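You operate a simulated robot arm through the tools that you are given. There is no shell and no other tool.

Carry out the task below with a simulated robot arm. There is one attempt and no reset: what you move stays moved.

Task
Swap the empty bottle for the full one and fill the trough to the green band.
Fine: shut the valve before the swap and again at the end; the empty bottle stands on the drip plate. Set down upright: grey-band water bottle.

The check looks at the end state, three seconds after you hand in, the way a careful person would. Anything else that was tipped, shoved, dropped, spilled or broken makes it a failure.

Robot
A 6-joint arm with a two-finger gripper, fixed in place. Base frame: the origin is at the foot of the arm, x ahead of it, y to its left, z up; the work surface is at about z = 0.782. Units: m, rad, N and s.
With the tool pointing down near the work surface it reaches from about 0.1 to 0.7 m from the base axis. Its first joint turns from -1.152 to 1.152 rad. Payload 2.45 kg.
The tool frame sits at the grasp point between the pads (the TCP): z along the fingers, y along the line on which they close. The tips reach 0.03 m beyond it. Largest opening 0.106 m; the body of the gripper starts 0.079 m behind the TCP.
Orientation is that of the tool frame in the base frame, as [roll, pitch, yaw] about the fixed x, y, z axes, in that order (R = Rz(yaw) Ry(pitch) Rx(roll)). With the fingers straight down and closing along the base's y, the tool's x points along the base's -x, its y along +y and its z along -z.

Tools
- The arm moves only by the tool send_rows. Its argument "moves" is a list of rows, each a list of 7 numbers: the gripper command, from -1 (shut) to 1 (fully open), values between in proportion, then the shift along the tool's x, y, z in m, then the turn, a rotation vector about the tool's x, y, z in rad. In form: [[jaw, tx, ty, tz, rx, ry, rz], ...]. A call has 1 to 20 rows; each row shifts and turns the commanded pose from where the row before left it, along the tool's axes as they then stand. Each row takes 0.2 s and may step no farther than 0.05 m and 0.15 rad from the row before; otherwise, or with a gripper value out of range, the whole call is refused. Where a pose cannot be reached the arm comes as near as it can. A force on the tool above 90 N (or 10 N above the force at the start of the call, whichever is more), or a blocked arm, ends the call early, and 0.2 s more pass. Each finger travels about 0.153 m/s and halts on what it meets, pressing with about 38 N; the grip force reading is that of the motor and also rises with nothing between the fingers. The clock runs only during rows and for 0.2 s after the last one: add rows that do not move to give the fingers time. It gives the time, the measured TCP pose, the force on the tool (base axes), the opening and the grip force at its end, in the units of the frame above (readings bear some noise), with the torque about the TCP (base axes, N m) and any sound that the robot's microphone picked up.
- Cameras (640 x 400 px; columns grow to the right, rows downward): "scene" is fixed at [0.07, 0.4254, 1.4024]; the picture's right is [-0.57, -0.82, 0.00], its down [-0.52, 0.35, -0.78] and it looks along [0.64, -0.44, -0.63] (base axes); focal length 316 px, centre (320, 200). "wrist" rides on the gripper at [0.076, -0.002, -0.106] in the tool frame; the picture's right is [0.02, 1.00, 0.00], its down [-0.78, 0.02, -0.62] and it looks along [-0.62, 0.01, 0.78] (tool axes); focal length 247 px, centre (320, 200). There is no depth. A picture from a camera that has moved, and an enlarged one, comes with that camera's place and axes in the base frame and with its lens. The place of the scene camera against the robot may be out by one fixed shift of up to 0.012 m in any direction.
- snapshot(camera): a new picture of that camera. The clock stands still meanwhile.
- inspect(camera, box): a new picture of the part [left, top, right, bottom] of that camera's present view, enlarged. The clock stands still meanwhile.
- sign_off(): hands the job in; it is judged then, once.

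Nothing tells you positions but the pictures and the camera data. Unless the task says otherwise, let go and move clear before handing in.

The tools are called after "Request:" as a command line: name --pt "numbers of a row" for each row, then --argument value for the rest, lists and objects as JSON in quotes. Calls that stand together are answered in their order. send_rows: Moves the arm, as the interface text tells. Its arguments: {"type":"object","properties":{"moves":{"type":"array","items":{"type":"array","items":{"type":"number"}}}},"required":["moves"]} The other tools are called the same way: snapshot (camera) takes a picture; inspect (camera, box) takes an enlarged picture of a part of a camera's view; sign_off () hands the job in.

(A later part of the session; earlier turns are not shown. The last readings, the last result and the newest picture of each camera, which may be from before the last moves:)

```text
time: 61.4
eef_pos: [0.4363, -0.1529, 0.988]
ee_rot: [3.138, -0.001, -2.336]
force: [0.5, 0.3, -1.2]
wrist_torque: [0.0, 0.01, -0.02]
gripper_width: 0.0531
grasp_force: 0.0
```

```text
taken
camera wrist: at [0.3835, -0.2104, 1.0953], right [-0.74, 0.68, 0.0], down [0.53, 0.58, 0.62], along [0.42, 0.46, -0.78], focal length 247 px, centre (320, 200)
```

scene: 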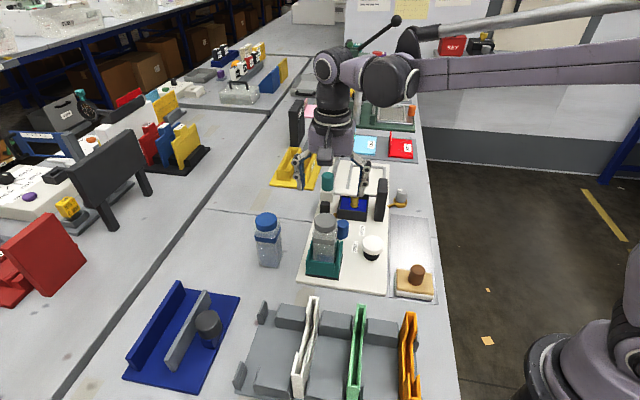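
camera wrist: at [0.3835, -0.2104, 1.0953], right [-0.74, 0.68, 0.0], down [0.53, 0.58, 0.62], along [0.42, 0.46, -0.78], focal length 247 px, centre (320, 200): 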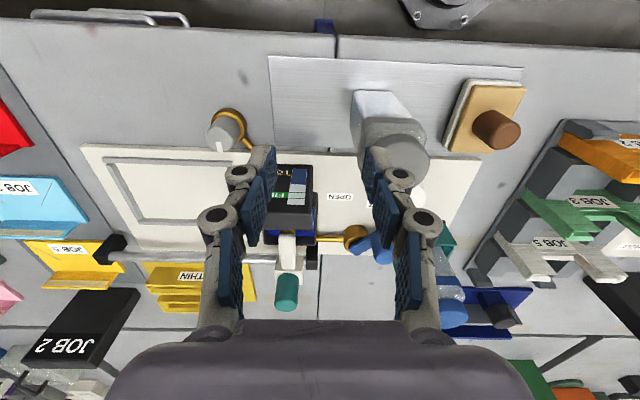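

Request:
inspect --camera "wrist" --box '[260, 150, 330, 220]'

Request:
inspect --camera "scene" --box '[325, 180, 395, 230]'

```text
5.71 times, centred on (295, 185) of wrist
camera zoom: at [0.3835, -0.2104, 1.0953], right [-0.74, 0.68, 0.0], down [0.53, 0.58, 0.62], along [0.42, 0.46, -0.78], focal length 1411 px, centre (463, 286)
```

zoom: 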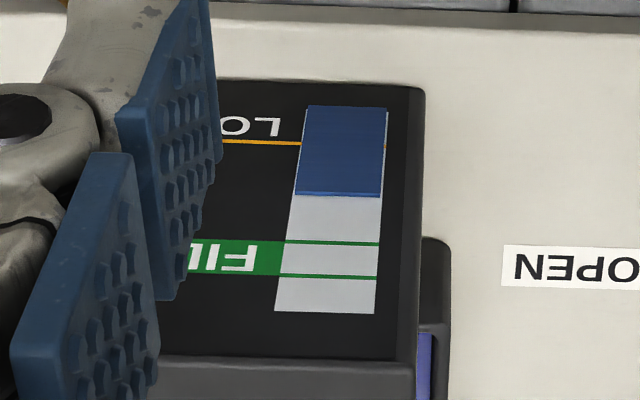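

```text
8.00 times, centred on (360, 205) of scene
camera zoom: at [0.07, 0.4254, 1.4024], right [-0.57, -0.82, 0.0], down [-0.52, 0.35, -0.78], along [0.64, -0.44, -0.63], focal length 2526 px, centre (0, 160)
```

zoom: 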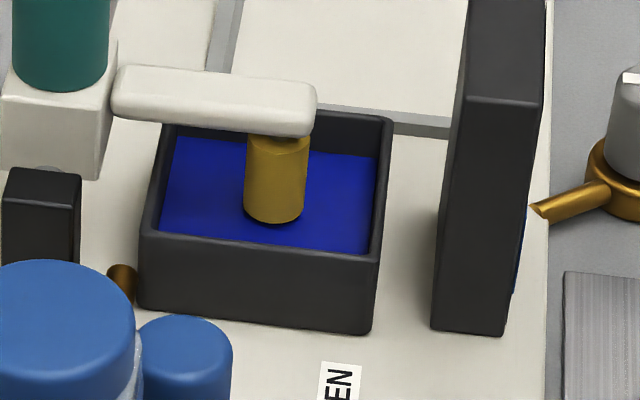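

The gauge is clearly readable: level is above LOW but below the green FILL band. I'll wait about a second with the valve shut to make sure the reading isn't creeping.

Request:
send_rows --pt "0 0 0 0 0 0 0" --pt "0 0 0 0 0 0 0" --pt "0 0 0 0 0 0 0" --pt "0 0 0 0 0 0 0" --pt "0 0 0 0 0 0 0" --pt "0 0 0 0 0 0 0" --pt "0 0 0 0 0 0 0" --pt "0 0 0 0 0 0 0" --pt "0 0 0 0 0 0 0" --pt "0 0 0 0 0 0 0"

Request:
inspect --camera "wrist" --box '[260, 150, 330, 220]'

```text
time: 63.6
eef_pos: [0.4374, -0.1539, 0.9883]
ee_rot: [3.14, 0.001, -2.335]
force: [-0.4, -0.1, 0.0]
wrist_torque: [0.0, 0.01, 0.01]
gripper_width: 0.053
grasp_force: 0.1
```

```text
5.71 times, centred on (295, 185) of wrist
camera zoom: at [0.3836, -0.2103, 1.0955], right [-0.74, 0.68, 0.0], down [0.53, 0.58, 0.62], along [0.42, 0.46, -0.78], focal length 1411 px, centre (463, 286)
```

zoom: 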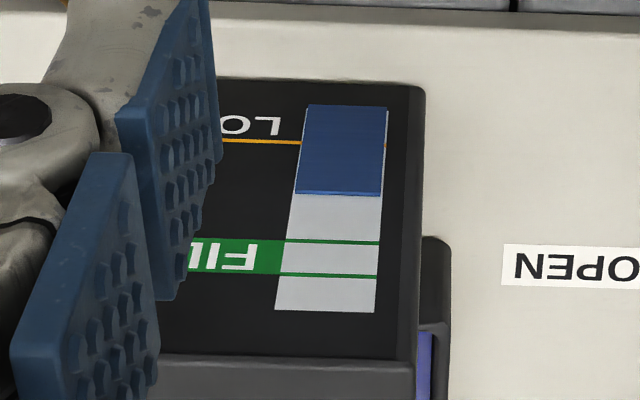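

The reading is steady, so the valve really is shut. Now I'll return to hover above the valve knob.

Request:
send_rows --pt "-0.06 0 0 -0.02 0 0 0" --pt "-0.06 -0.04 0.019 0 0 0 0" --pt "-0.06 -0.04 0.019 0 0 0 0" --pt "-0.06 -0.04 0.019 0 0 0 0" --pt "-0.06 -0.04 0.019 0 0 0 0" --pt "-0.06 -0.04 0.019 0 0 0 0" --pt "-0.06 0 0 0.03 0 0 0" --pt "-0.06 0 0 0.025 0 0 0" --pt "-0.06 0 0 0 0 0 0"

Request:
inspect --camera "wrist" --box '[220, 70, 420, 200]'

```text
time: 65.6
eef_pos: [0.507, 0.0583, 0.9541]
ee_rot: [3.138, -0.001, -2.336]
force: [0.1, -0.5, 0.3]
wrist_torque: [0.0, 0.01, 0.02]
gripper_width: 0.0497
grasp_force: 0.1
```

```text
3.08 times, centred on (320, 135) of wrist
camera zoom: at [0.4544, 0.0009, 1.0615], right [-0.74, 0.68, 0.0], down [0.53, 0.58, 0.62], along [0.42, 0.46, -0.78], focal length 760 px, centre (320, 400)
```

zoom: 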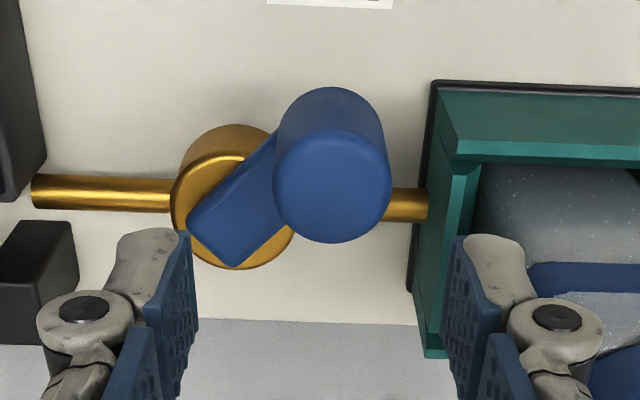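

The knob now sits at (0.506, 0.062), close beside the dock, so I need a narrow cage. I'll set the jaw to 0.040, correct by 2 mm, and lower to just above the knob top for a check.

Request:
send_rows --pt "-0.245 -0.0015 0.0019 0 0 0 0" --pt "-0.245 0 0 0.02 0 0 0" --pt "-0.245 0 0 0.018 0 0 0" --pt "-0.245 0 0 0 0 0 0" --pt "-0.245 0 0 0 0 0 0"

Request:
inspect --camera "wrist" --box '[240, 70, 400, 200]'

Request:
inspect --camera "scene" --box '[310, 180, 390, 250]'

```text
time: 66.8
eef_pos: [0.5069, 0.0593, 0.9158]
ee_rot: [3.138, 0.001, -2.333]
force: [0.2, -0.9, 0.0]
wrist_torque: [0.01, 0.01, -0.03]
gripper_width: 0.04
grasp_force: 0.1
```

```text
3.08 times, centred on (320, 135) of wrist
camera zoom: at [0.4546, 0.0028, 1.0229], right [-0.74, 0.68, 0.0], down [0.53, 0.58, 0.62], along [0.42, 0.46, -0.78], focal length 760 px, centre (320, 400)
```

zoom: 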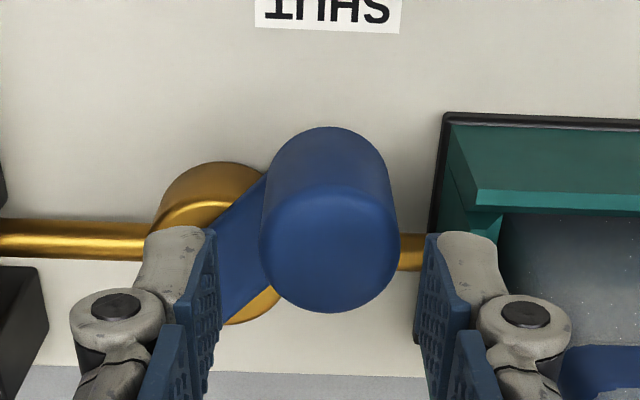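

```text
5.71 times, centred on (350, 215) of scene
camera zoom: at [0.07, 0.4254, 1.4024], right [-0.57, -0.82, 0.0], down [-0.52, 0.35, -0.78], along [0.64, -0.44, -0.63], focal length 1804 px, centre (149, 114)
```

zoom: 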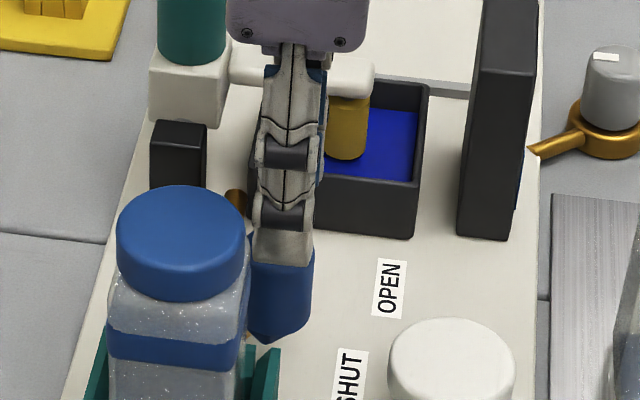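

The knob lies between the pads with a slim margin; I'll nudge 1 mm toward the dock and descend in small, force-checked steps.

Request:
send_rows --pt "-0.245 0 0.001 0.006 0 0 0" --pt "-0.245 0 0 0.005 0 0 0" --pt "-0.245 0 0 0.004 0 0 0" --pt "-0.245 0 0 0.003 0 0 0" --pt "-0.245 0 0 0 0 0 0"

Request:
inspect --camera "wrist" --box '[240, 70, 400, 200]'

```text
time: 68.0
eef_pos: [0.5072, 0.06, 0.897]
ee_rot: [3.139, -0.001, -2.334]
force: [0.5, 0.1, 0.0]
wrist_torque: [-0.03, 0.0, 0.02]
gripper_width: 0.0398
grasp_force: 0.0
```

```text
3.08 times, centred on (320, 135) of wrist
camera zoom: at [0.4539, 0.0032, 1.0053], right [-0.74, 0.68, 0.0], down [0.53, 0.58, 0.62], along [0.42, 0.46, -0.78], focal length 760 px, centre (320, 400)
```

zoom: 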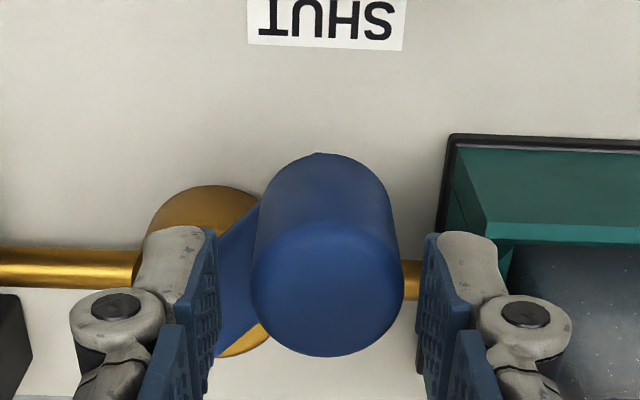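

The tips are now past the knob's top with no contact. I'll lower the remaining 24 mm in small steps.

Request:
send_rows --pt "-0.245 0 0 0.006 0 0 0" --pt "-0.245 0 0 0.006 0 0 0" --pt "-0.245 0 0 0.006 0 0 0" --pt "-0.245 0 0 0.005 0 0 0" --pt "-0.245 0 0 0 0 0 0"

Request:
inspect --camera "wrist" --box '[240, 70, 400, 200]'

Request:
inspect --camera "scene" --box '[325, 180, 395, 230]'

```text
time: 69.2
eef_pos: [0.5059, 0.0601, 0.8756]
ee_rot: [3.139, -0.001, -2.335]
force: [0.2, -0.9, 0.2]
wrist_torque: [-0.03, -0.02, -0.02]
gripper_width: 0.04
grasp_force: 0.1
```

```text
3.08 times, centred on (320, 135) of wrist
camera zoom: at [0.4535, 0.0025, 0.9825], right [-0.74, 0.68, 0.0], down [0.53, 0.58, 0.62], along [0.42, 0.46, -0.78], focal length 760 px, centre (320, 400)
```

zoom: 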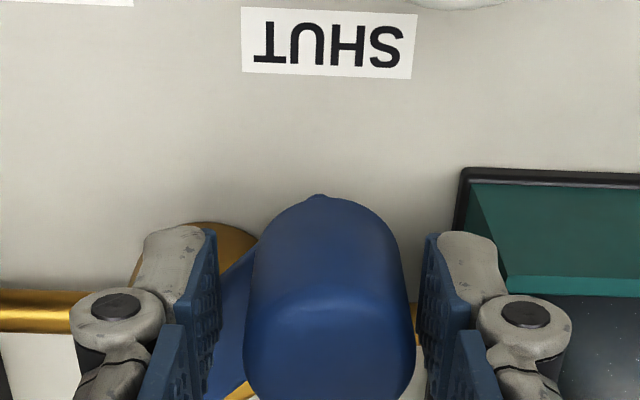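

```text
8.00 times, centred on (360, 205) of scene
camera zoom: at [0.07, 0.4254, 1.4024], right [-0.57, -0.82, 0.0], down [-0.52, 0.35, -0.78], along [0.64, -0.44, -0.63], focal length 2526 px, centre (0, 160)
```

zoom: 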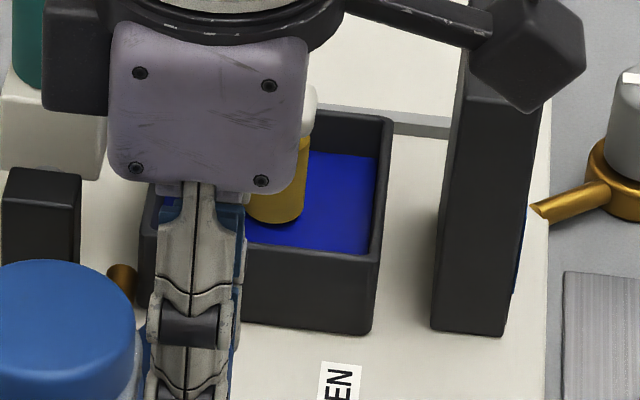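

The knob is loosely caged with the valve still shut. I'll open it a first small amount and watch the trough level and any sound.

Request:
send_rows --pt "-0.245 0.0031 -0.0058 0 0 0 0" --pt "-0.245 0.0031 -0.0058 0 0 0 0" --pt "-0.245 0 0 0 0 0 0"

Request:
inspect --camera "wrist" --box '[240, 70, 400, 200]'

Request:
inspect --camera "scene" --box '[340, 185, 390, 225]'

```text
time: 70.0
eef_pos: [0.5098, 0.0474, 0.8755]
ee_rot: [3.137, 0.0, -2.338]
force: [-1.7, 1.3, -0.2]
wrist_torque: [0.04, 0.05, 0.05]
gripper_width: 0.0417
grasp_force: 0.6
```

```text
3.08 times, centred on (320, 135) of wrist
camera zoom: at [0.4578, -0.0098, 0.9822], right [-0.74, 0.68, 0.0], down [0.53, 0.58, 0.62], along [0.42, 0.46, -0.78], focal length 760 px, centre (320, 400)
```

zoom: 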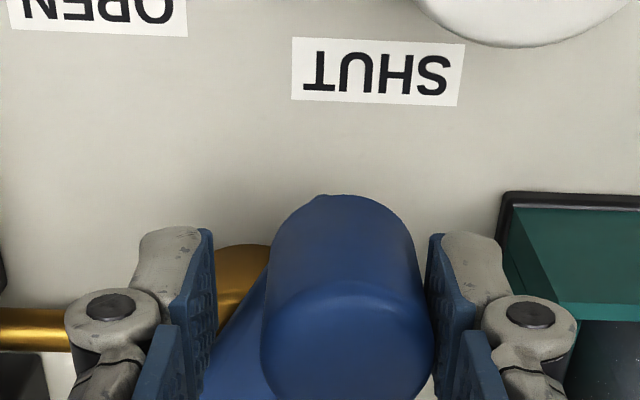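

```text
10.00 times, centred on (365, 205) of scene
camera zoom: at [0.0699, 0.4254, 1.4023], right [-0.57, -0.82, 0.0], down [-0.52, 0.35, -0.78], along [0.64, -0.44, -0.63], focal length 3158 px, centre (-130, 150)
```

zoom: 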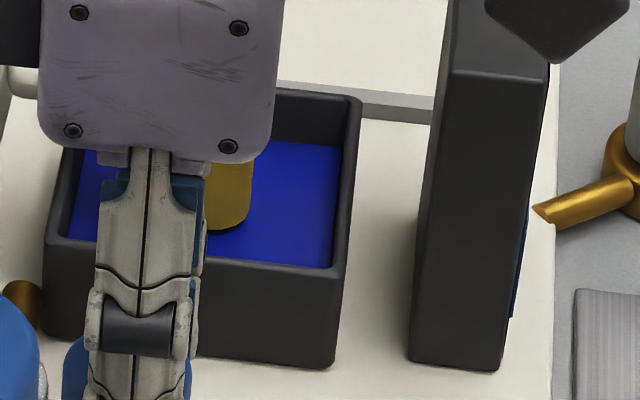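

I can even see the gauge's blue bar edge-on from the scene camera (its top at row 205 in the 10x view), which lets me monitor filling live; the target is about row 135. I'll wait half a second to see whether this small opening flows.

Request:
send_rows --pt "-0.245 0 0 0 0 0 0" --pt "-0.245 0 0 0 0 0 0" --pt "-0.245 0 0 0 0 0 0"

Request:
inspect --camera "scene" --box '[340, 185, 390, 225]'

Request:
inspect --camera "scene" --box '[370, 190, 400, 220]'

```text
time: 70.8
eef_pos: [0.509, 0.0465, 0.876]
ee_rot: [3.14, 0.0, -2.336]
force: [-0.9, 0.3, -0.1]
wrist_torque: [0.03, 0.01, 0.02]
gripper_width: 0.0406
grasp_force: 0.6
```

```text
10.00 times, centred on (365, 205) of scene
camera zoom: at [0.07, 0.4254, 1.4024], right [-0.57, -0.82, 0.0], down [-0.52, 0.35, -0.78], along [0.64, -0.44, -0.63], focal length 3158 px, centre (-130, 150)
```

zoom: 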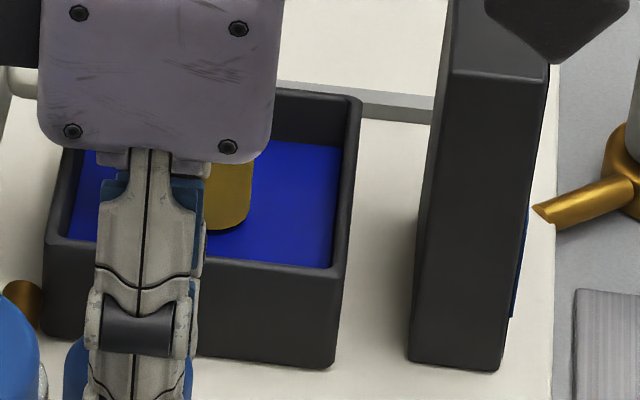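

```text
13.33 times, centred on (385, 205) of scene
camera zoom: at [0.07, 0.4254, 1.4024], right [-0.57, -0.82, 0.0], down [-0.52, 0.35, -0.78], along [0.64, -0.44, -0.63], focal length 4210 px, centre (-547, 133)
```

zoom: 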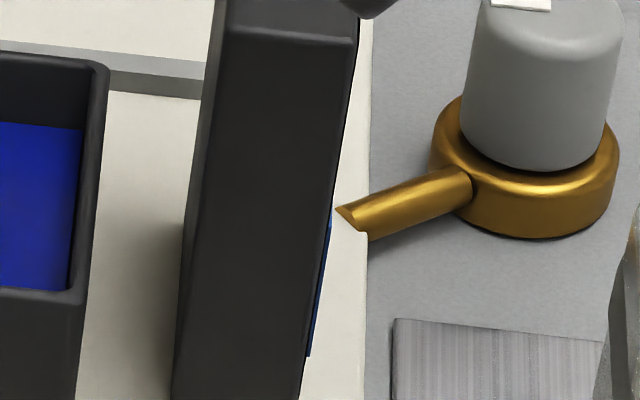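

No flow is visible yet at this opening. I'll open further to about -150° and check after a short time.

Request:
send_rows --pt "-0.245 0.0025 -0.0054 0 0 0 0" --pt "-0.245 0.0024 -0.0053 0 0 0 0" --pt "-0.245 0 0 0 0 0 0"

Request:
inspect --camera "scene" --box '[370, 190, 400, 220]'

Request:
inspect --camera "wrist" --box '[240, 70, 400, 200]'

```text
time: 71.6
eef_pos: [0.514, 0.0361, 0.8755]
ee_rot: [3.14, 0.002, -2.335]
force: [-0.5, 0.4, 0.1]
wrist_torque: [0.01, 0.02, 0.01]
gripper_width: 0.0405
grasp_force: 0.9
```

```text
13.33 times, centred on (385, 205) of scene
camera zoom: at [0.07, 0.4254, 1.4023], right [-0.57, -0.82, 0.0], down [-0.52, 0.35, -0.78], along [0.64, -0.44, -0.63], focal length 4210 px, centre (-547, 133)
```

zoom: 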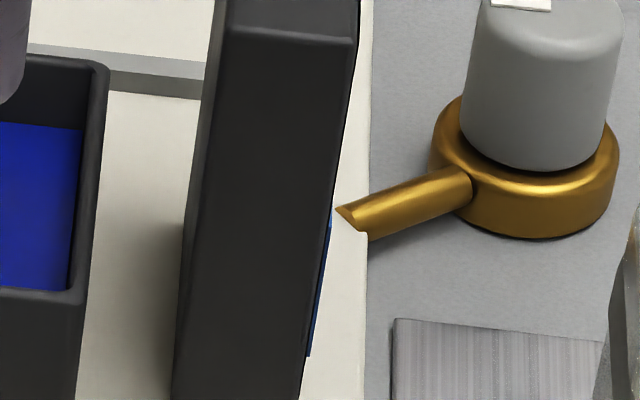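

```text
3.08 times, centred on (320, 135) of wrist
camera zoom: at [0.4619, -0.0211, 0.9832], right [-0.74, 0.68, 0.0], down [0.53, 0.58, 0.62], along [0.42, 0.46, -0.78], focal length 760 px, centre (320, 400)
```

zoom: 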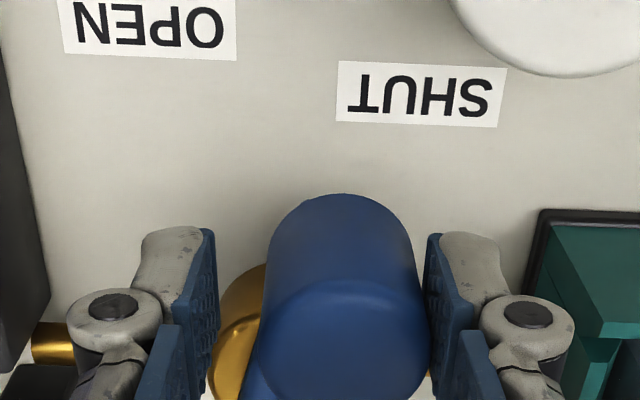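

The gauge sliver is still near row 210. I'll wait another 0.6 s at this opening to see whether there's any flow.

Request:
send_rows --pt "-0.245 0 0 0 0 0 0" --pt "-0.245 0 0 0 0 0 0" --pt "-0.245 0 0 0 0 0 0"

Request:
inspect --camera "scene" --box '[370, 190, 400, 220]'

```text
time: 72.4
eef_pos: [0.5139, 0.0353, 0.8757]
ee_rot: [3.141, -0.001, -2.337]
force: [-0.1, 0.2, -0.4]
wrist_torque: [-0.01, -0.02, 0.01]
gripper_width: 0.0404
grasp_force: 0.2
```

```text
13.33 times, centred on (385, 205) of scene
camera zoom: at [0.07, 0.4254, 1.4024], right [-0.57, -0.82, 0.0], down [-0.52, 0.35, -0.78], along [0.64, -0.44, -0.63], focal length 4210 px, centre (-547, 133)
```

zoom: 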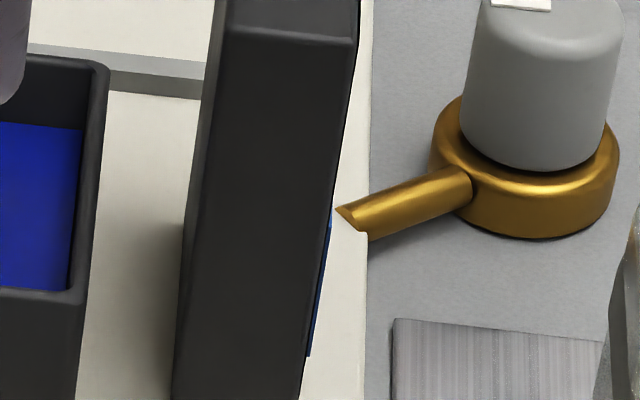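

Still no clear change. I'll open another 15°, to about the middle of the swing, and check again.

Request:
send_rows --pt "-0.245 0.0006 -0.0054 0 0 0 0" --pt "-0.245 0.0006 -0.0054 0 0 0 0" --pt "-0.245 0 0 0 0 0 0" --pt "-0.245 0 0 0 0 0 0"

Request:
inspect --camera "scene" --box '[370, 190, 400, 220]'

Request:
inspect --camera "scene" --box '[340, 185, 390, 225]'

```text
time: 73.4
eef_pos: [0.5206, 0.0284, 0.8738]
ee_rot: [3.137, 0.0, -2.337]
force: [-0.6, 0.1, 0.0]
wrist_torque: [0.01, -0.01, 0.01]
gripper_width: 0.0404
grasp_force: 0.3
```

```text
13.33 times, centred on (385, 205) of scene
camera zoom: at [0.07, 0.4254, 1.4023], right [-0.57, -0.82, 0.0], down [-0.52, 0.35, -0.78], along [0.64, -0.44, -0.63], focal length 4210 px, centre (-547, 133)
```

zoom: 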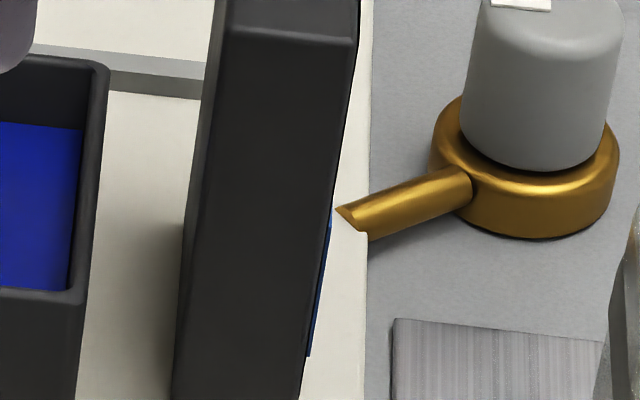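

```text
10.00 times, centred on (365, 205) of scene
camera zoom: at [0.07, 0.4254, 1.4023], right [-0.57, -0.82, 0.0], down [-0.52, 0.35, -0.78], along [0.64, -0.44, -0.63], focal length 3158 px, centre (-130, 150)
```

zoom: 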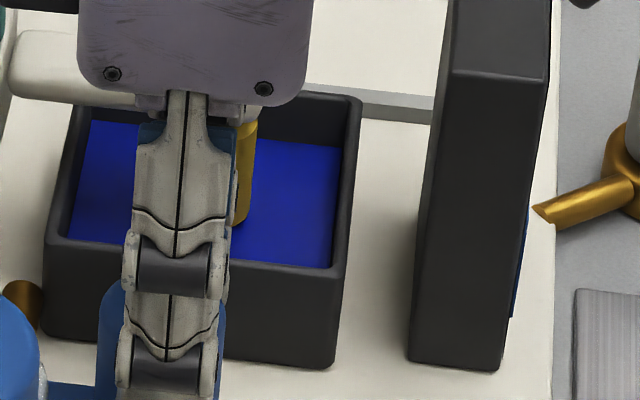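

Little change. I'll wait another 0.8 s here and compare.

Request:
send_rows --pt "-0.245 0 0 0 0 0 0" --pt "-0.245 0 0 0 0 0 0" --pt "-0.245 0 0 0 0 0 0" --pt "-0.245 0 0 0 0 0 0"

Request:
inspect --camera "scene" --box '[372, 195, 392, 215]'

Request:
inspect --camera "scene" --box '[345, 190, 375, 215]'

```text
time: 74.4
eef_pos: [0.5216, 0.0279, 0.8755]
ee_rot: [3.139, -0.002, -2.335]
force: [0.9, 0.4, -0.5]
wrist_torque: [-0.02, -0.01, 0.02]
gripper_width: 0.0401
grasp_force: 0.1
```

```text
16.00 times, centred on (382, 205) of scene
camera zoom: at [0.07, 0.4254, 1.4024], right [-0.57, -0.82, 0.0], down [-0.52, 0.35, -0.78], along [0.64, -0.44, -0.63], focal length 5052 px, centre (-672, 120)
```

zoom: 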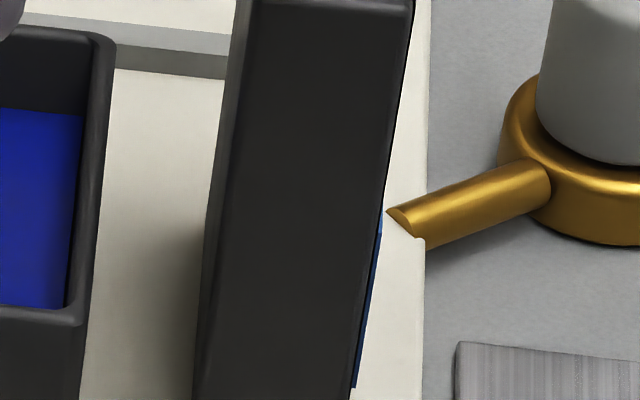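

```text
16.00 times, centred on (360, 202) of scene
camera zoom: at [0.07, 0.4254, 1.4024], right [-0.57, -0.82, 0.0], down [-0.52, 0.35, -0.78], along [0.64, -0.44, -0.63], focal length 5052 px, centre (-320, 160)
```

zoom: 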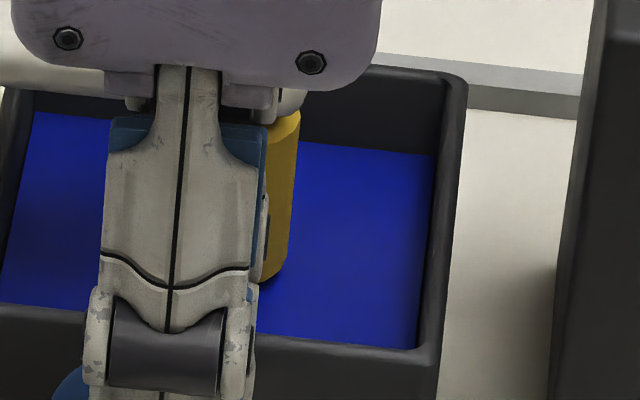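

Still steady, so flow must start nearer OPEN. I'll open another 15° and check quickly.

Request:
send_rows --pt "-0.245 -0.0006 -0.0055 0 0 0 0" --pt "-0.245 -0.0006 -0.0055 0 0 0 0" --pt "-0.245 0 0 0 0 0 0"

Request:
inspect --camera "scene" --box '[372, 195, 392, 215]'

Request:
inspect --camera "wrist" --box '[240, 70, 400, 200]'

```text
time: 75.2
eef_pos: [0.5301, 0.021, 0.8745]
ee_rot: [3.137, 0.002, -2.335]
force: [-0.6, 0.6, 0.7]
wrist_torque: [0.0, 0.05, 0.0]
gripper_width: 0.0412
grasp_force: 0.6
```

```text
16.00 times, centred on (382, 205) of scene
camera zoom: at [0.07, 0.4254, 1.4023], right [-0.57, -0.82, 0.0], down [-0.52, 0.35, -0.78], along [0.64, -0.44, -0.63], focal length 5052 px, centre (-672, 120)
```

zoom: 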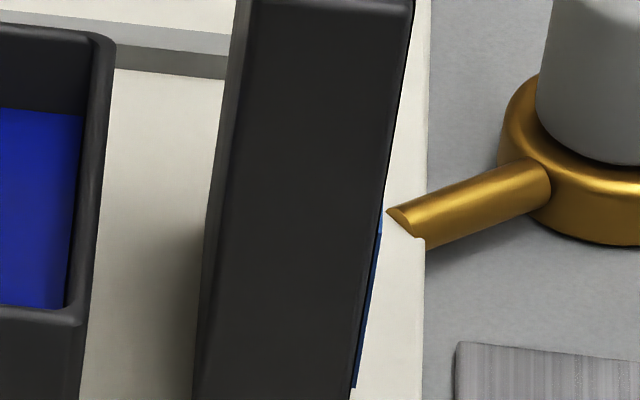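

```text
3.08 times, centred on (320, 135) of wrist
camera zoom: at [0.4775, -0.0362, 0.9823], right [-0.74, 0.68, 0.0], down [0.53, 0.58, 0.62], along [0.42, 0.46, -0.78], focal length 760 px, centre (320, 400)
```

zoom: 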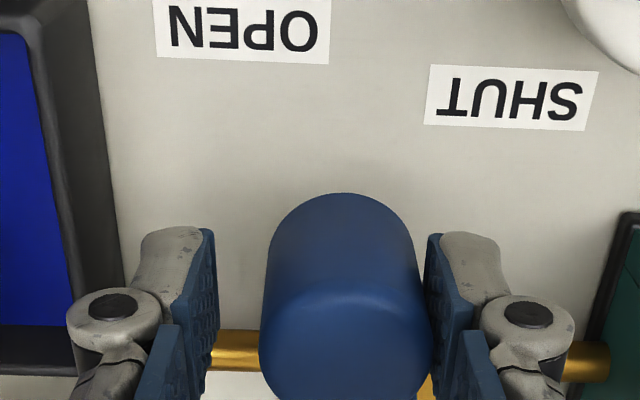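

No obvious jump yet. I'll wait 0.6 s and compare.

Request:
send_rows --pt "-0.245 0 0 0 0 0 0" --pt "-0.245 0 0 0 0 0 0" --pt "-0.245 0 0 0 0 0 0"

Request:
inspect --camera "scene" --box '[372, 195, 392, 215]'

Request:
inspect --camera "scene" --box '[300, 205, 360, 275]'

```text
time: 76.0
eef_pos: [0.5298, 0.0206, 0.8746]
ee_rot: [3.138, 0.0, -2.337]
force: [-0.6, 0.4, -0.3]
wrist_torque: [0.01, -0.01, 0.0]
gripper_width: 0.0402
grasp_force: 0.1
```

```text
16.00 times, centred on (382, 205) of scene
camera zoom: at [0.07, 0.4254, 1.4024], right [-0.57, -0.82, 0.0], down [-0.52, 0.35, -0.78], along [0.64, -0.44, -0.63], focal length 5052 px, centre (-672, 120)
```

zoom: 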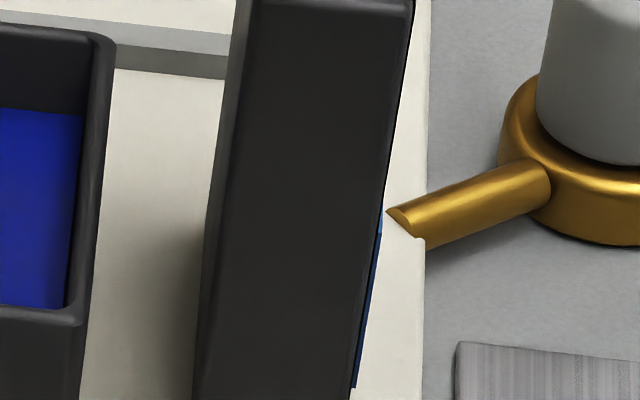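

```text
5.71 times, centred on (330, 240) of scene
camera zoom: at [0.07, 0.4254, 1.4024], right [-0.57, -0.82, 0.0], down [-0.52, 0.35, -0.78], along [0.64, -0.44, -0.63], focal length 1804 px, centre (263, -29)
```

zoom: 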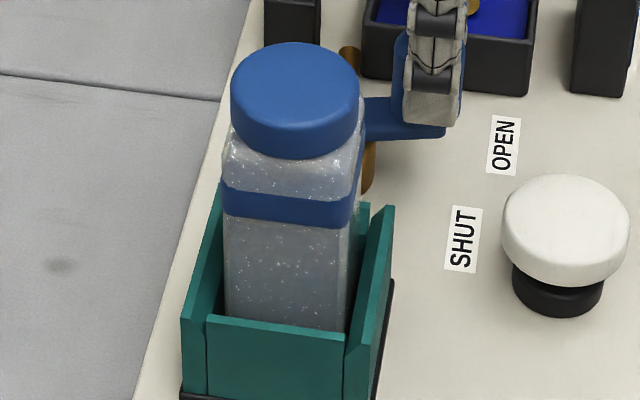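

Flow is still negligible here; the lever was at about -107° at the start. I'll open to that mark and watch the gauge closely.

Request:
send_rows --pt "-0.245 -0.002 -0.005 0 0 0 0" --pt "-0.245 -0.002 -0.0053 0 0 0 0" --pt "-0.245 0 0 0 0 0 0"

Request:
inspect --camera "scene" --box '[372, 195, 392, 215]'

Request:
inspect --camera "wrist" --box '[240, 70, 400, 200]'

```text
time: 76.8
eef_pos: [0.5403, 0.0165, 0.8748]
ee_rot: [3.139, 0.0, -2.336]
force: [0.1, 0.4, 0.3]
wrist_torque: [0.05, 0.02, 0.01]
gripper_width: 0.0403
grasp_force: 0.3
```

```text
16.00 times, centred on (382, 205) of scene
camera zoom: at [0.07, 0.4254, 1.4023], right [-0.57, -0.82, 0.0], down [-0.52, 0.35, -0.78], along [0.64, -0.44, -0.63], focal length 5052 px, centre (-672, 120)
```

zoom: 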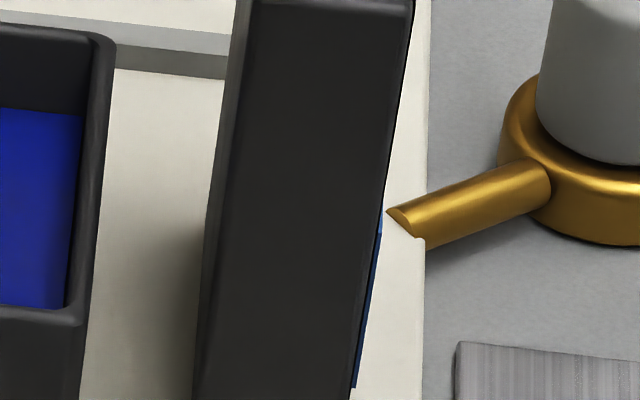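

```text
3.08 times, centred on (320, 135) of wrist
camera zoom: at [0.488, -0.0399, 0.982], right [-0.74, 0.68, 0.0], down [0.53, 0.58, 0.62], along [0.42, 0.46, -0.78], focal length 760 px, centre (320, 400)
```

zoom: 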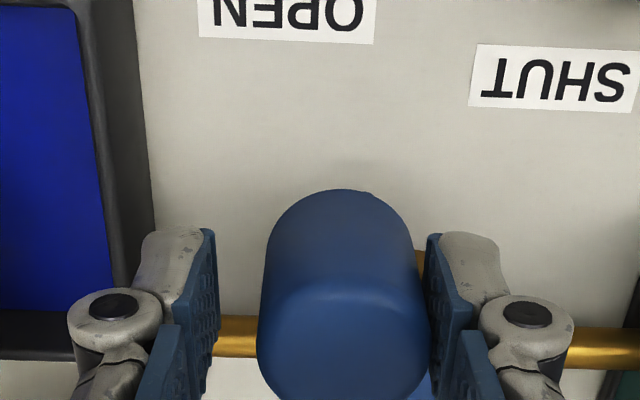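

At the OPEN mark now. I'll hold for 0.6 s and compare the level.

Request:
send_rows --pt "-0.245 0 0 0 0 0 0" --pt "-0.245 0 0 0 0 0 0" --pt "-0.245 0 0 0 0 0 0"

Request:
inspect --camera "scene" --box '[372, 195, 392, 215]'

Request:
inspect --camera "scene" --box '[345, 190, 375, 215]'

```text
time: 77.6
eef_pos: [0.5401, 0.0169, 0.8746]
ee_rot: [3.139, -0.001, -2.336]
force: [1.0, 0.9, 0.6]
wrist_torque: [-0.05, 0.0, -0.04]
gripper_width: 0.0402
grasp_force: 0.1
```

```text
16.00 times, centred on (382, 205) of scene
camera zoom: at [0.07, 0.4254, 1.4024], right [-0.57, -0.82, 0.0], down [-0.52, 0.35, -0.78], along [0.64, -0.44, -0.63], focal length 5052 px, centre (-672, 120)
```

zoom: 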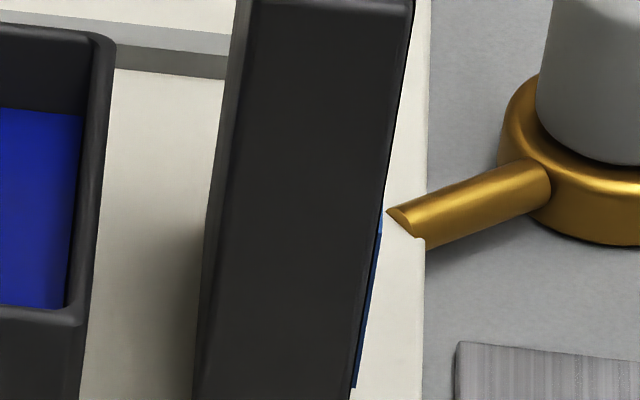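

```text
16.00 times, centred on (360, 202) of scene
camera zoom: at [0.07, 0.4254, 1.4024], right [-0.57, -0.82, 0.0], down [-0.52, 0.35, -0.78], along [0.64, -0.44, -0.63], focal length 5052 px, centre (-320, 160)
```

zoom: 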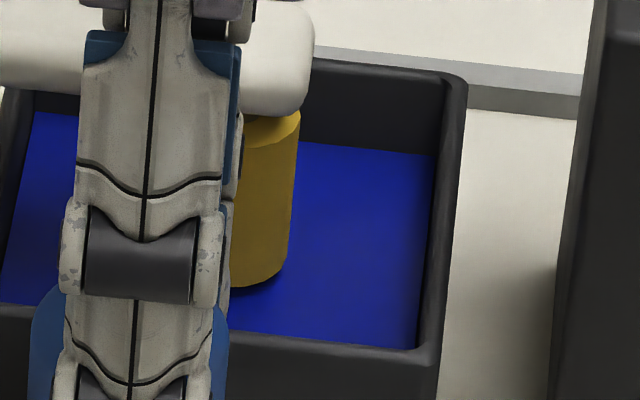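

There's no flow at all yet at this lever angle. I'll push on towards the open-side end stop in small steps and watch both force and level.

Request:
send_rows --pt "-0.245 -0.003 -0.0045 0 0 0 0" --pt "-0.245 0 0 0 0 0 0"

Request:
send_rows --pt "-0.245 -0.0034 -0.0045 0 0 0 0" --pt "-0.245 0 0 0 0 0 0" --pt "-0.245 0 0 0 0 0 0"

Request:
inspect --camera "scene" --box '[372, 195, 392, 215]'

Request:
inspect --camera "wrist" --box '[200, 70, 400, 230]'

```text
time: 78.2
eef_pos: [0.545, 0.0161, 0.8742]
ee_rot: [3.137, -0.001, -2.334]
force: [-0.4, -0.3, 0.0]
wrist_torque: [0.01, 0.04, -0.01]
gripper_width: 0.0409
grasp_force: 0.4
```

```text
time: 79.0
eef_pos: [0.5503, 0.0151, 0.8739]
ee_rot: [3.137, 0.001, -2.336]
force: [-0.6, 1.9, 0.2]
wrist_torque: [0.05, 0.04, -0.02]
gripper_width: 0.0408
grasp_force: 0.6
```

```text
16.00 times, centred on (382, 205) of scene
camera zoom: at [0.07, 0.4254, 1.4023], right [-0.57, -0.82, 0.0], down [-0.52, 0.35, -0.78], along [0.64, -0.44, -0.63], focal length 5052 px, centre (-672, 120)
```

zoom: 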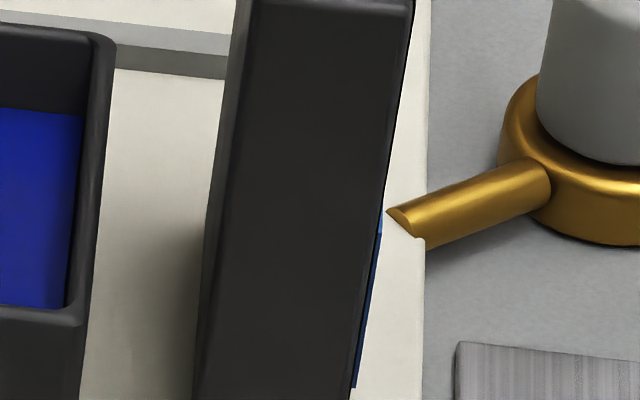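

```text
2.50 times, centred on (300, 150) of wrist
camera zoom: at [0.4991, -0.0414, 0.9822], right [-0.74, 0.68, 0.0], down [0.53, 0.58, 0.62], along [0.42, 0.46, -0.78], focal length 617 px, centre (370, 325)
```

zoom: 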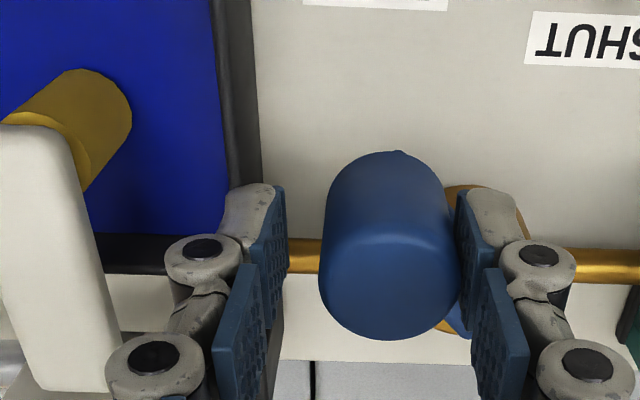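

Even fully open there's no visible flow within a second or two. Before drawing conclusions I'll hold here 2 s and compare again.

Request:
send_rows --pt "-0.245 0 0 0 0 0 0" --pt "-0.245 0 0 0 0 0 0" --pt "-0.245 0 0 0 0 0 0" --pt "-0.245 0 0 0 0 0 0" --pt "-0.245 0 0 0 0 0 0" --pt "-0.245 0 0 0 0 0 0" --pt "-0.245 0 0 0 0 0 0" --pt "-0.245 0 0 0 0 0 0"

Request:
inspect --camera "scene" --box '[372, 195, 392, 215]'

Request:
inspect --camera "scene" --box '[300, 205, 360, 275]'

```text
time: 80.8
eef_pos: [0.5512, 0.0156, 0.8748]
ee_rot: [3.138, 0.002, -2.335]
force: [-0.3, -0.4, -0.3]
wrist_torque: [0.01, -0.01, -0.02]
gripper_width: 0.04
grasp_force: 0.0
```

```text
16.00 times, centred on (382, 205) of scene
camera zoom: at [0.07, 0.4254, 1.4024], right [-0.57, -0.82, 0.0], down [-0.52, 0.35, -0.78], along [0.64, -0.44, -0.63], focal length 5052 px, centre (-672, 120)
```

zoom: 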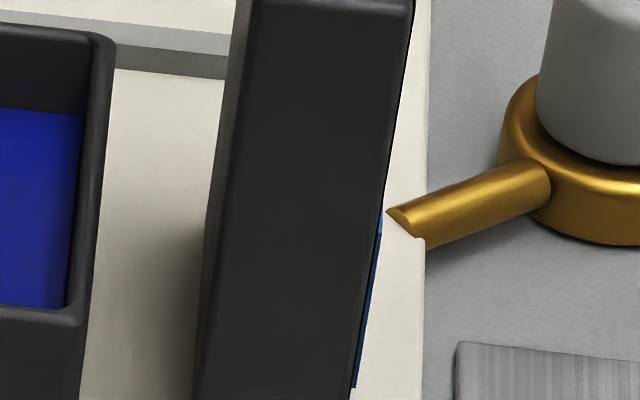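

```text
5.71 times, centred on (330, 240) of scene
camera zoom: at [0.07, 0.4254, 1.4024], right [-0.57, -0.82, 0.0], down [-0.52, 0.35, -0.78], along [0.64, -0.44, -0.63], focal length 1804 px, centre (263, -29)
```

zoom: 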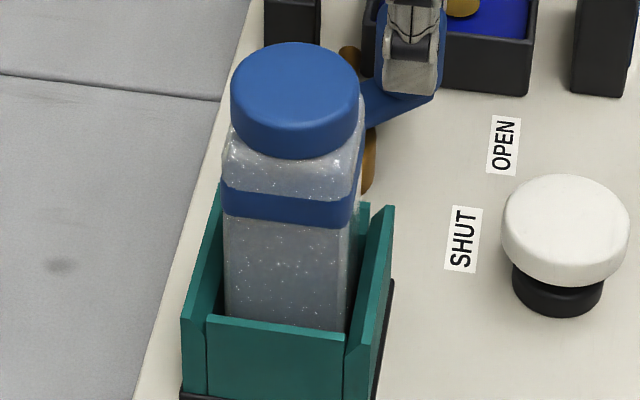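

Still nothing, so opening the valve alone doesn't move water; something must drive it, likely a pump on this rig. I'll look closely at the teal-topped unit with the spout and long grey bar, and at the white mushroom button.

Request:
inspect --camera "scene" --box '[310, 130, 400, 220]'

Request:
inspect --camera "scene" --box '[340, 220, 410, 270]'

Request:
snapshot --camera "wrist"

```text
4.44 times, centred on (355, 175) of scene
camera zoom: at [0.07, 0.4254, 1.4024], right [-0.57, -0.82, 0.0], down [-0.52, 0.35, -0.78], along [0.64, -0.44, -0.63], focal length 1404 px, centre (164, 311)
```

zoom: 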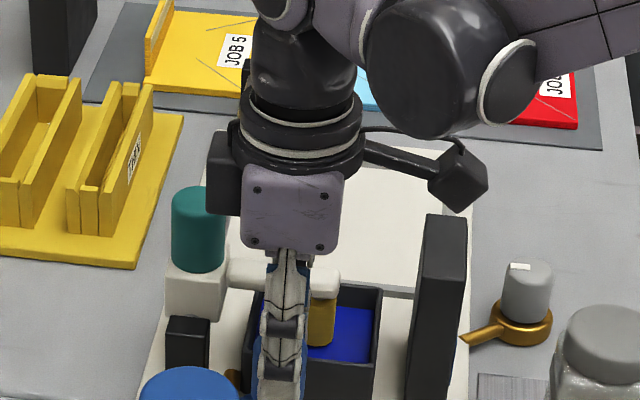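

```text
8.00 times, centred on (375, 245) of scene
camera zoom: at [0.07, 0.4254, 1.4024], right [-0.57, -0.82, 0.0], down [-0.52, 0.35, -0.78], along [0.64, -0.44, -0.63], focal length 2526 px, centre (-120, -160)
```

zoom: 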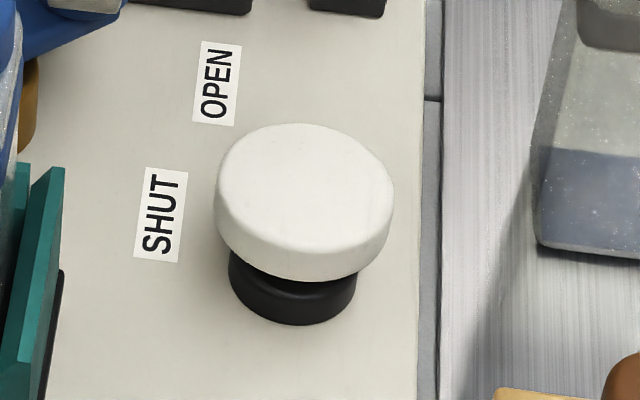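

```text
taken
camera wrist: at [0.499, -0.0414, 0.9821], right [-0.74, 0.68, 0.0], down [0.53, 0.58, 0.62], along [0.42, 0.46, -0.78], focal length 247 px, centre (320, 200)
```

wrist: 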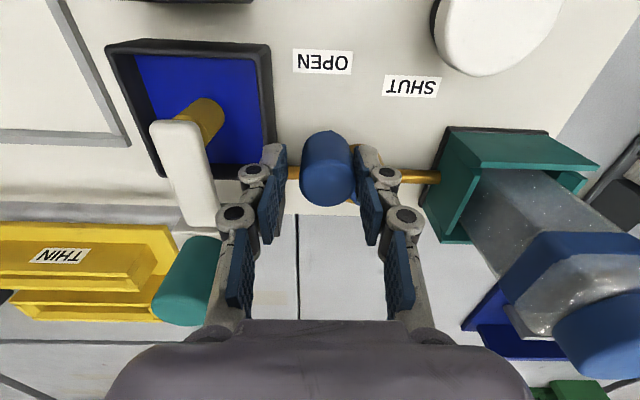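

The white button is a mushroom cap on a black boot, and the teal unit has a spout over the trough. I'll rise straight up off the knob, leaving it open for the moment, and look at the teal unit and grey bar from above.

Request:
send_rows --pt "-0.2 0 0.001 -0.02 0 0 0" --pt "-0.2 0 0 -0.03 0 0 0" --pt "-0.2 0 0 -0.04 0 0 0" --pt "-0.2 0 0 -0.04 0 0 0" --pt "-0.2 0 0 -0.04 0 0 0" --pt "-0.2 0 0 0 0 0 0"

Request:
snapshot --camera "wrist"

Request:
inspect --camera "wrist" --box '[130, 20, 330, 180]'

Request:
inspect --camera "scene" --box '[310, 130, 400, 220]'

```text
time: 82.2
eef_pos: [0.551, 0.0146, 1.0449]
ee_rot: [3.139, -0.001, -2.336]
force: [-0.3, -0.7, 0.8]
wrist_torque: [0.03, -0.02, 0.01]
gripper_width: 0.042
grasp_force: 0.1
```

```text
taken
camera wrist: at [0.4986, -0.0431, 1.1531], right [-0.74, 0.68, 0.0], down [0.53, 0.58, 0.62], along [0.42, 0.46, -0.78], focal length 247 px, centre (320, 200)
```

wrist: 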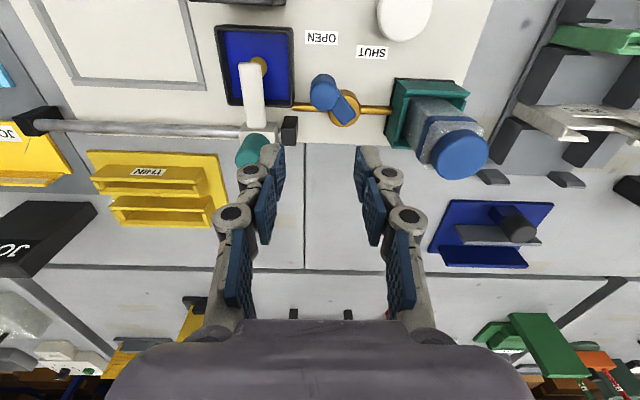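

```text
2.50 times, centred on (230, 100) of wrist
camera zoom: at [0.4986, -0.0431, 1.1531], right [-0.74, 0.68, 0.0], down [0.53, 0.58, 0.62], along [0.42, 0.46, -0.78], focal length 617 px, centre (545, 450)
```

zoom: 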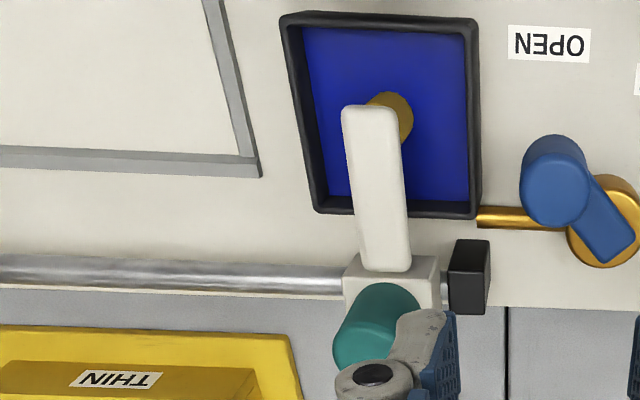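

```text
4.44 times, centred on (355, 175) of scene
camera zoom: at [0.07, 0.4254, 1.4024], right [-0.57, -0.82, 0.0], down [-0.52, 0.35, -0.78], along [0.64, -0.44, -0.63], focal length 1404 px, centre (164, 311)
```

zoom: 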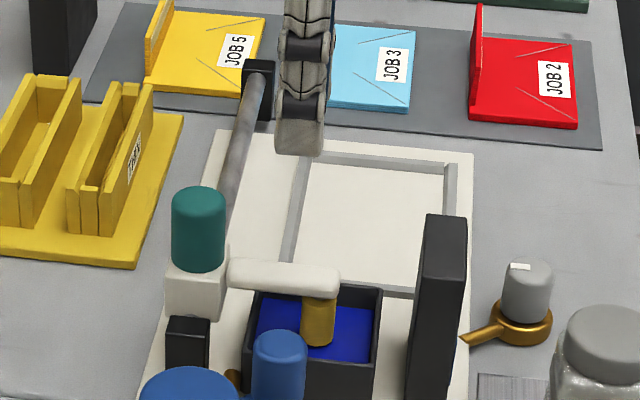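

Now I understand the teal unit: it's a carriage on a rail with a brush arm parked over the trough, not a pump. I'll re-check the gauge level now that a couple more seconds have passed with the valve open.

Request:
inspect --camera "scene" --box '[372, 195, 392, 215]'

Request:
inspect --camera "wrist" --box '[300, 40, 500, 200]'

Request:
inspect --camera "wrist" --box '[360, 0, 460, 60]'

```text
16.00 times, centred on (382, 205) of scene
camera zoom: at [0.07, 0.4254, 1.4024], right [-0.57, -0.82, 0.0], down [-0.52, 0.35, -0.78], along [0.64, -0.44, -0.63], focal length 5052 px, centre (-672, 120)
```

zoom: 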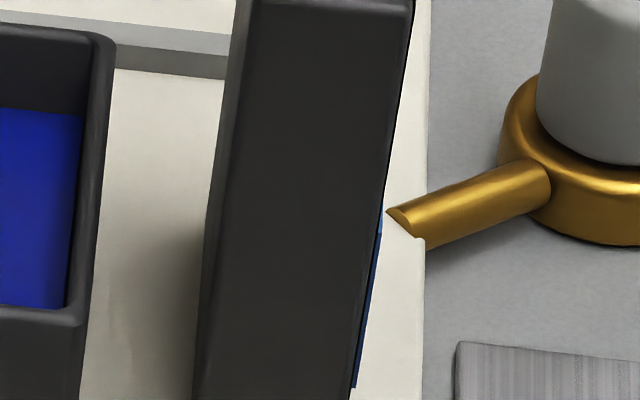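

```text
2.50 times, centred on (400, 120) of wrist
camera zoom: at [0.4986, -0.0431, 1.1531], right [-0.74, 0.68, 0.0], down [0.53, 0.58, 0.62], along [0.42, 0.46, -0.78], focal length 617 px, centre (120, 400)
```

zoom: 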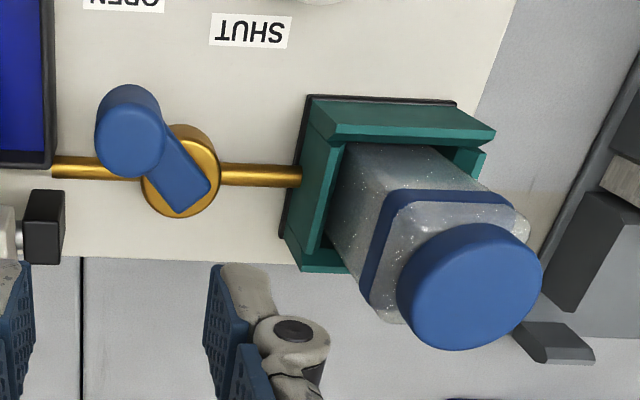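

```text
6.40 times, centred on (410, 30) of wrist
camera zoom: at [0.4986, -0.0431, 1.1531], right [-0.74, 0.68, 0.0], down [0.53, 0.58, 0.62], along [0.42, 0.46, -0.78], focal length 1581 px, centre (-256, 1288)
```

zoom: 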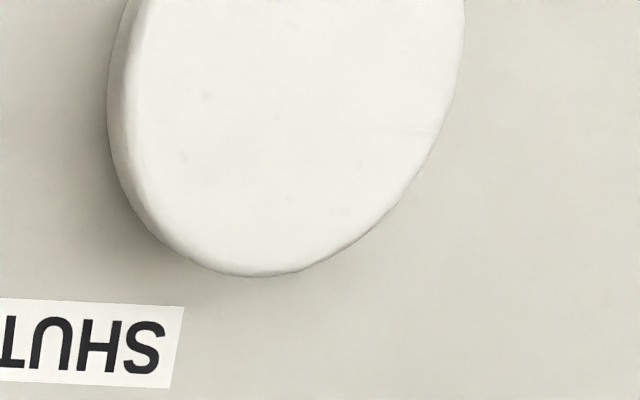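

Still no flow with the valve open, so I believe the white mushroom button is the pump (or primer) for this line. I'll move above it and look closely before deciding to press it.

Request:
send_rows --pt "-0.5 0.0255 0.0292 0 0 0 0" --pt "-0.8 0.0255 0.0292 0 0 0 0" --pt "-1 0.0254 0.0291 0 0 0 0" --pt "-1 0 0 0.04 0 0 0" --pt "-1 0 0 0.035 0 0 0" --pt "-1 0 0 0 0 0 0"

Request:
snapshot --camera "wrist"

Request:
inspect --camera "wrist" --box '[230, 50, 410, 190]'

Request:
inspect --camera "scene" --box '[372, 195, 392, 215]'

```text
time: 83.6
eef_pos: [0.4338, 0.0184, 0.9696]
ee_rot: [3.139, 0.0, -2.335]
force: [0.2, -0.2, 0.5]
wrist_torque: [0.02, 0.04, -0.02]
gripper_width: 0.0
grasp_force: 28.8
```

```text
taken
camera wrist: at [0.3812, -0.0377, 1.0773], right [-0.74, 0.68, 0.0], down [0.53, 0.58, 0.62], along [0.42, 0.46, -0.78], focal length 247 px, centre (320, 200)
```

wrist: 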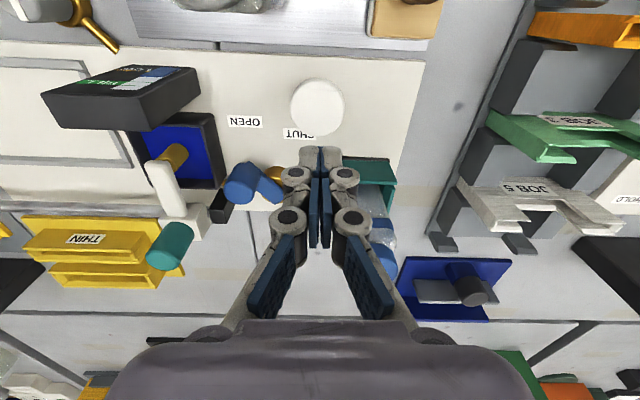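

```text
2.86 times, centred on (320, 120) of wrist
camera zoom: at [0.3812, -0.0377, 1.0773], right [-0.74, 0.68, 0.0], down [0.53, 0.58, 0.62], along [0.42, 0.46, -0.78], focal length 706 px, centre (320, 429)
```

zoom: 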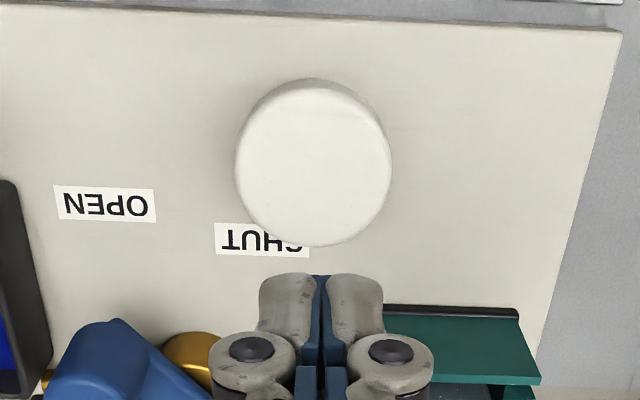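

```text
16.00 times, centred on (382, 205) of scene
camera zoom: at [0.07, 0.4254, 1.4024], right [-0.57, -0.82, 0.0], down [-0.52, 0.35, -0.78], along [0.64, -0.44, -0.63], focal length 5052 px, centre (-672, 120)
```

zoom: 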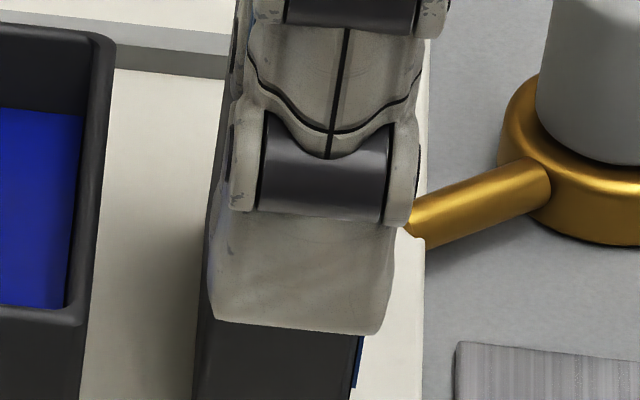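

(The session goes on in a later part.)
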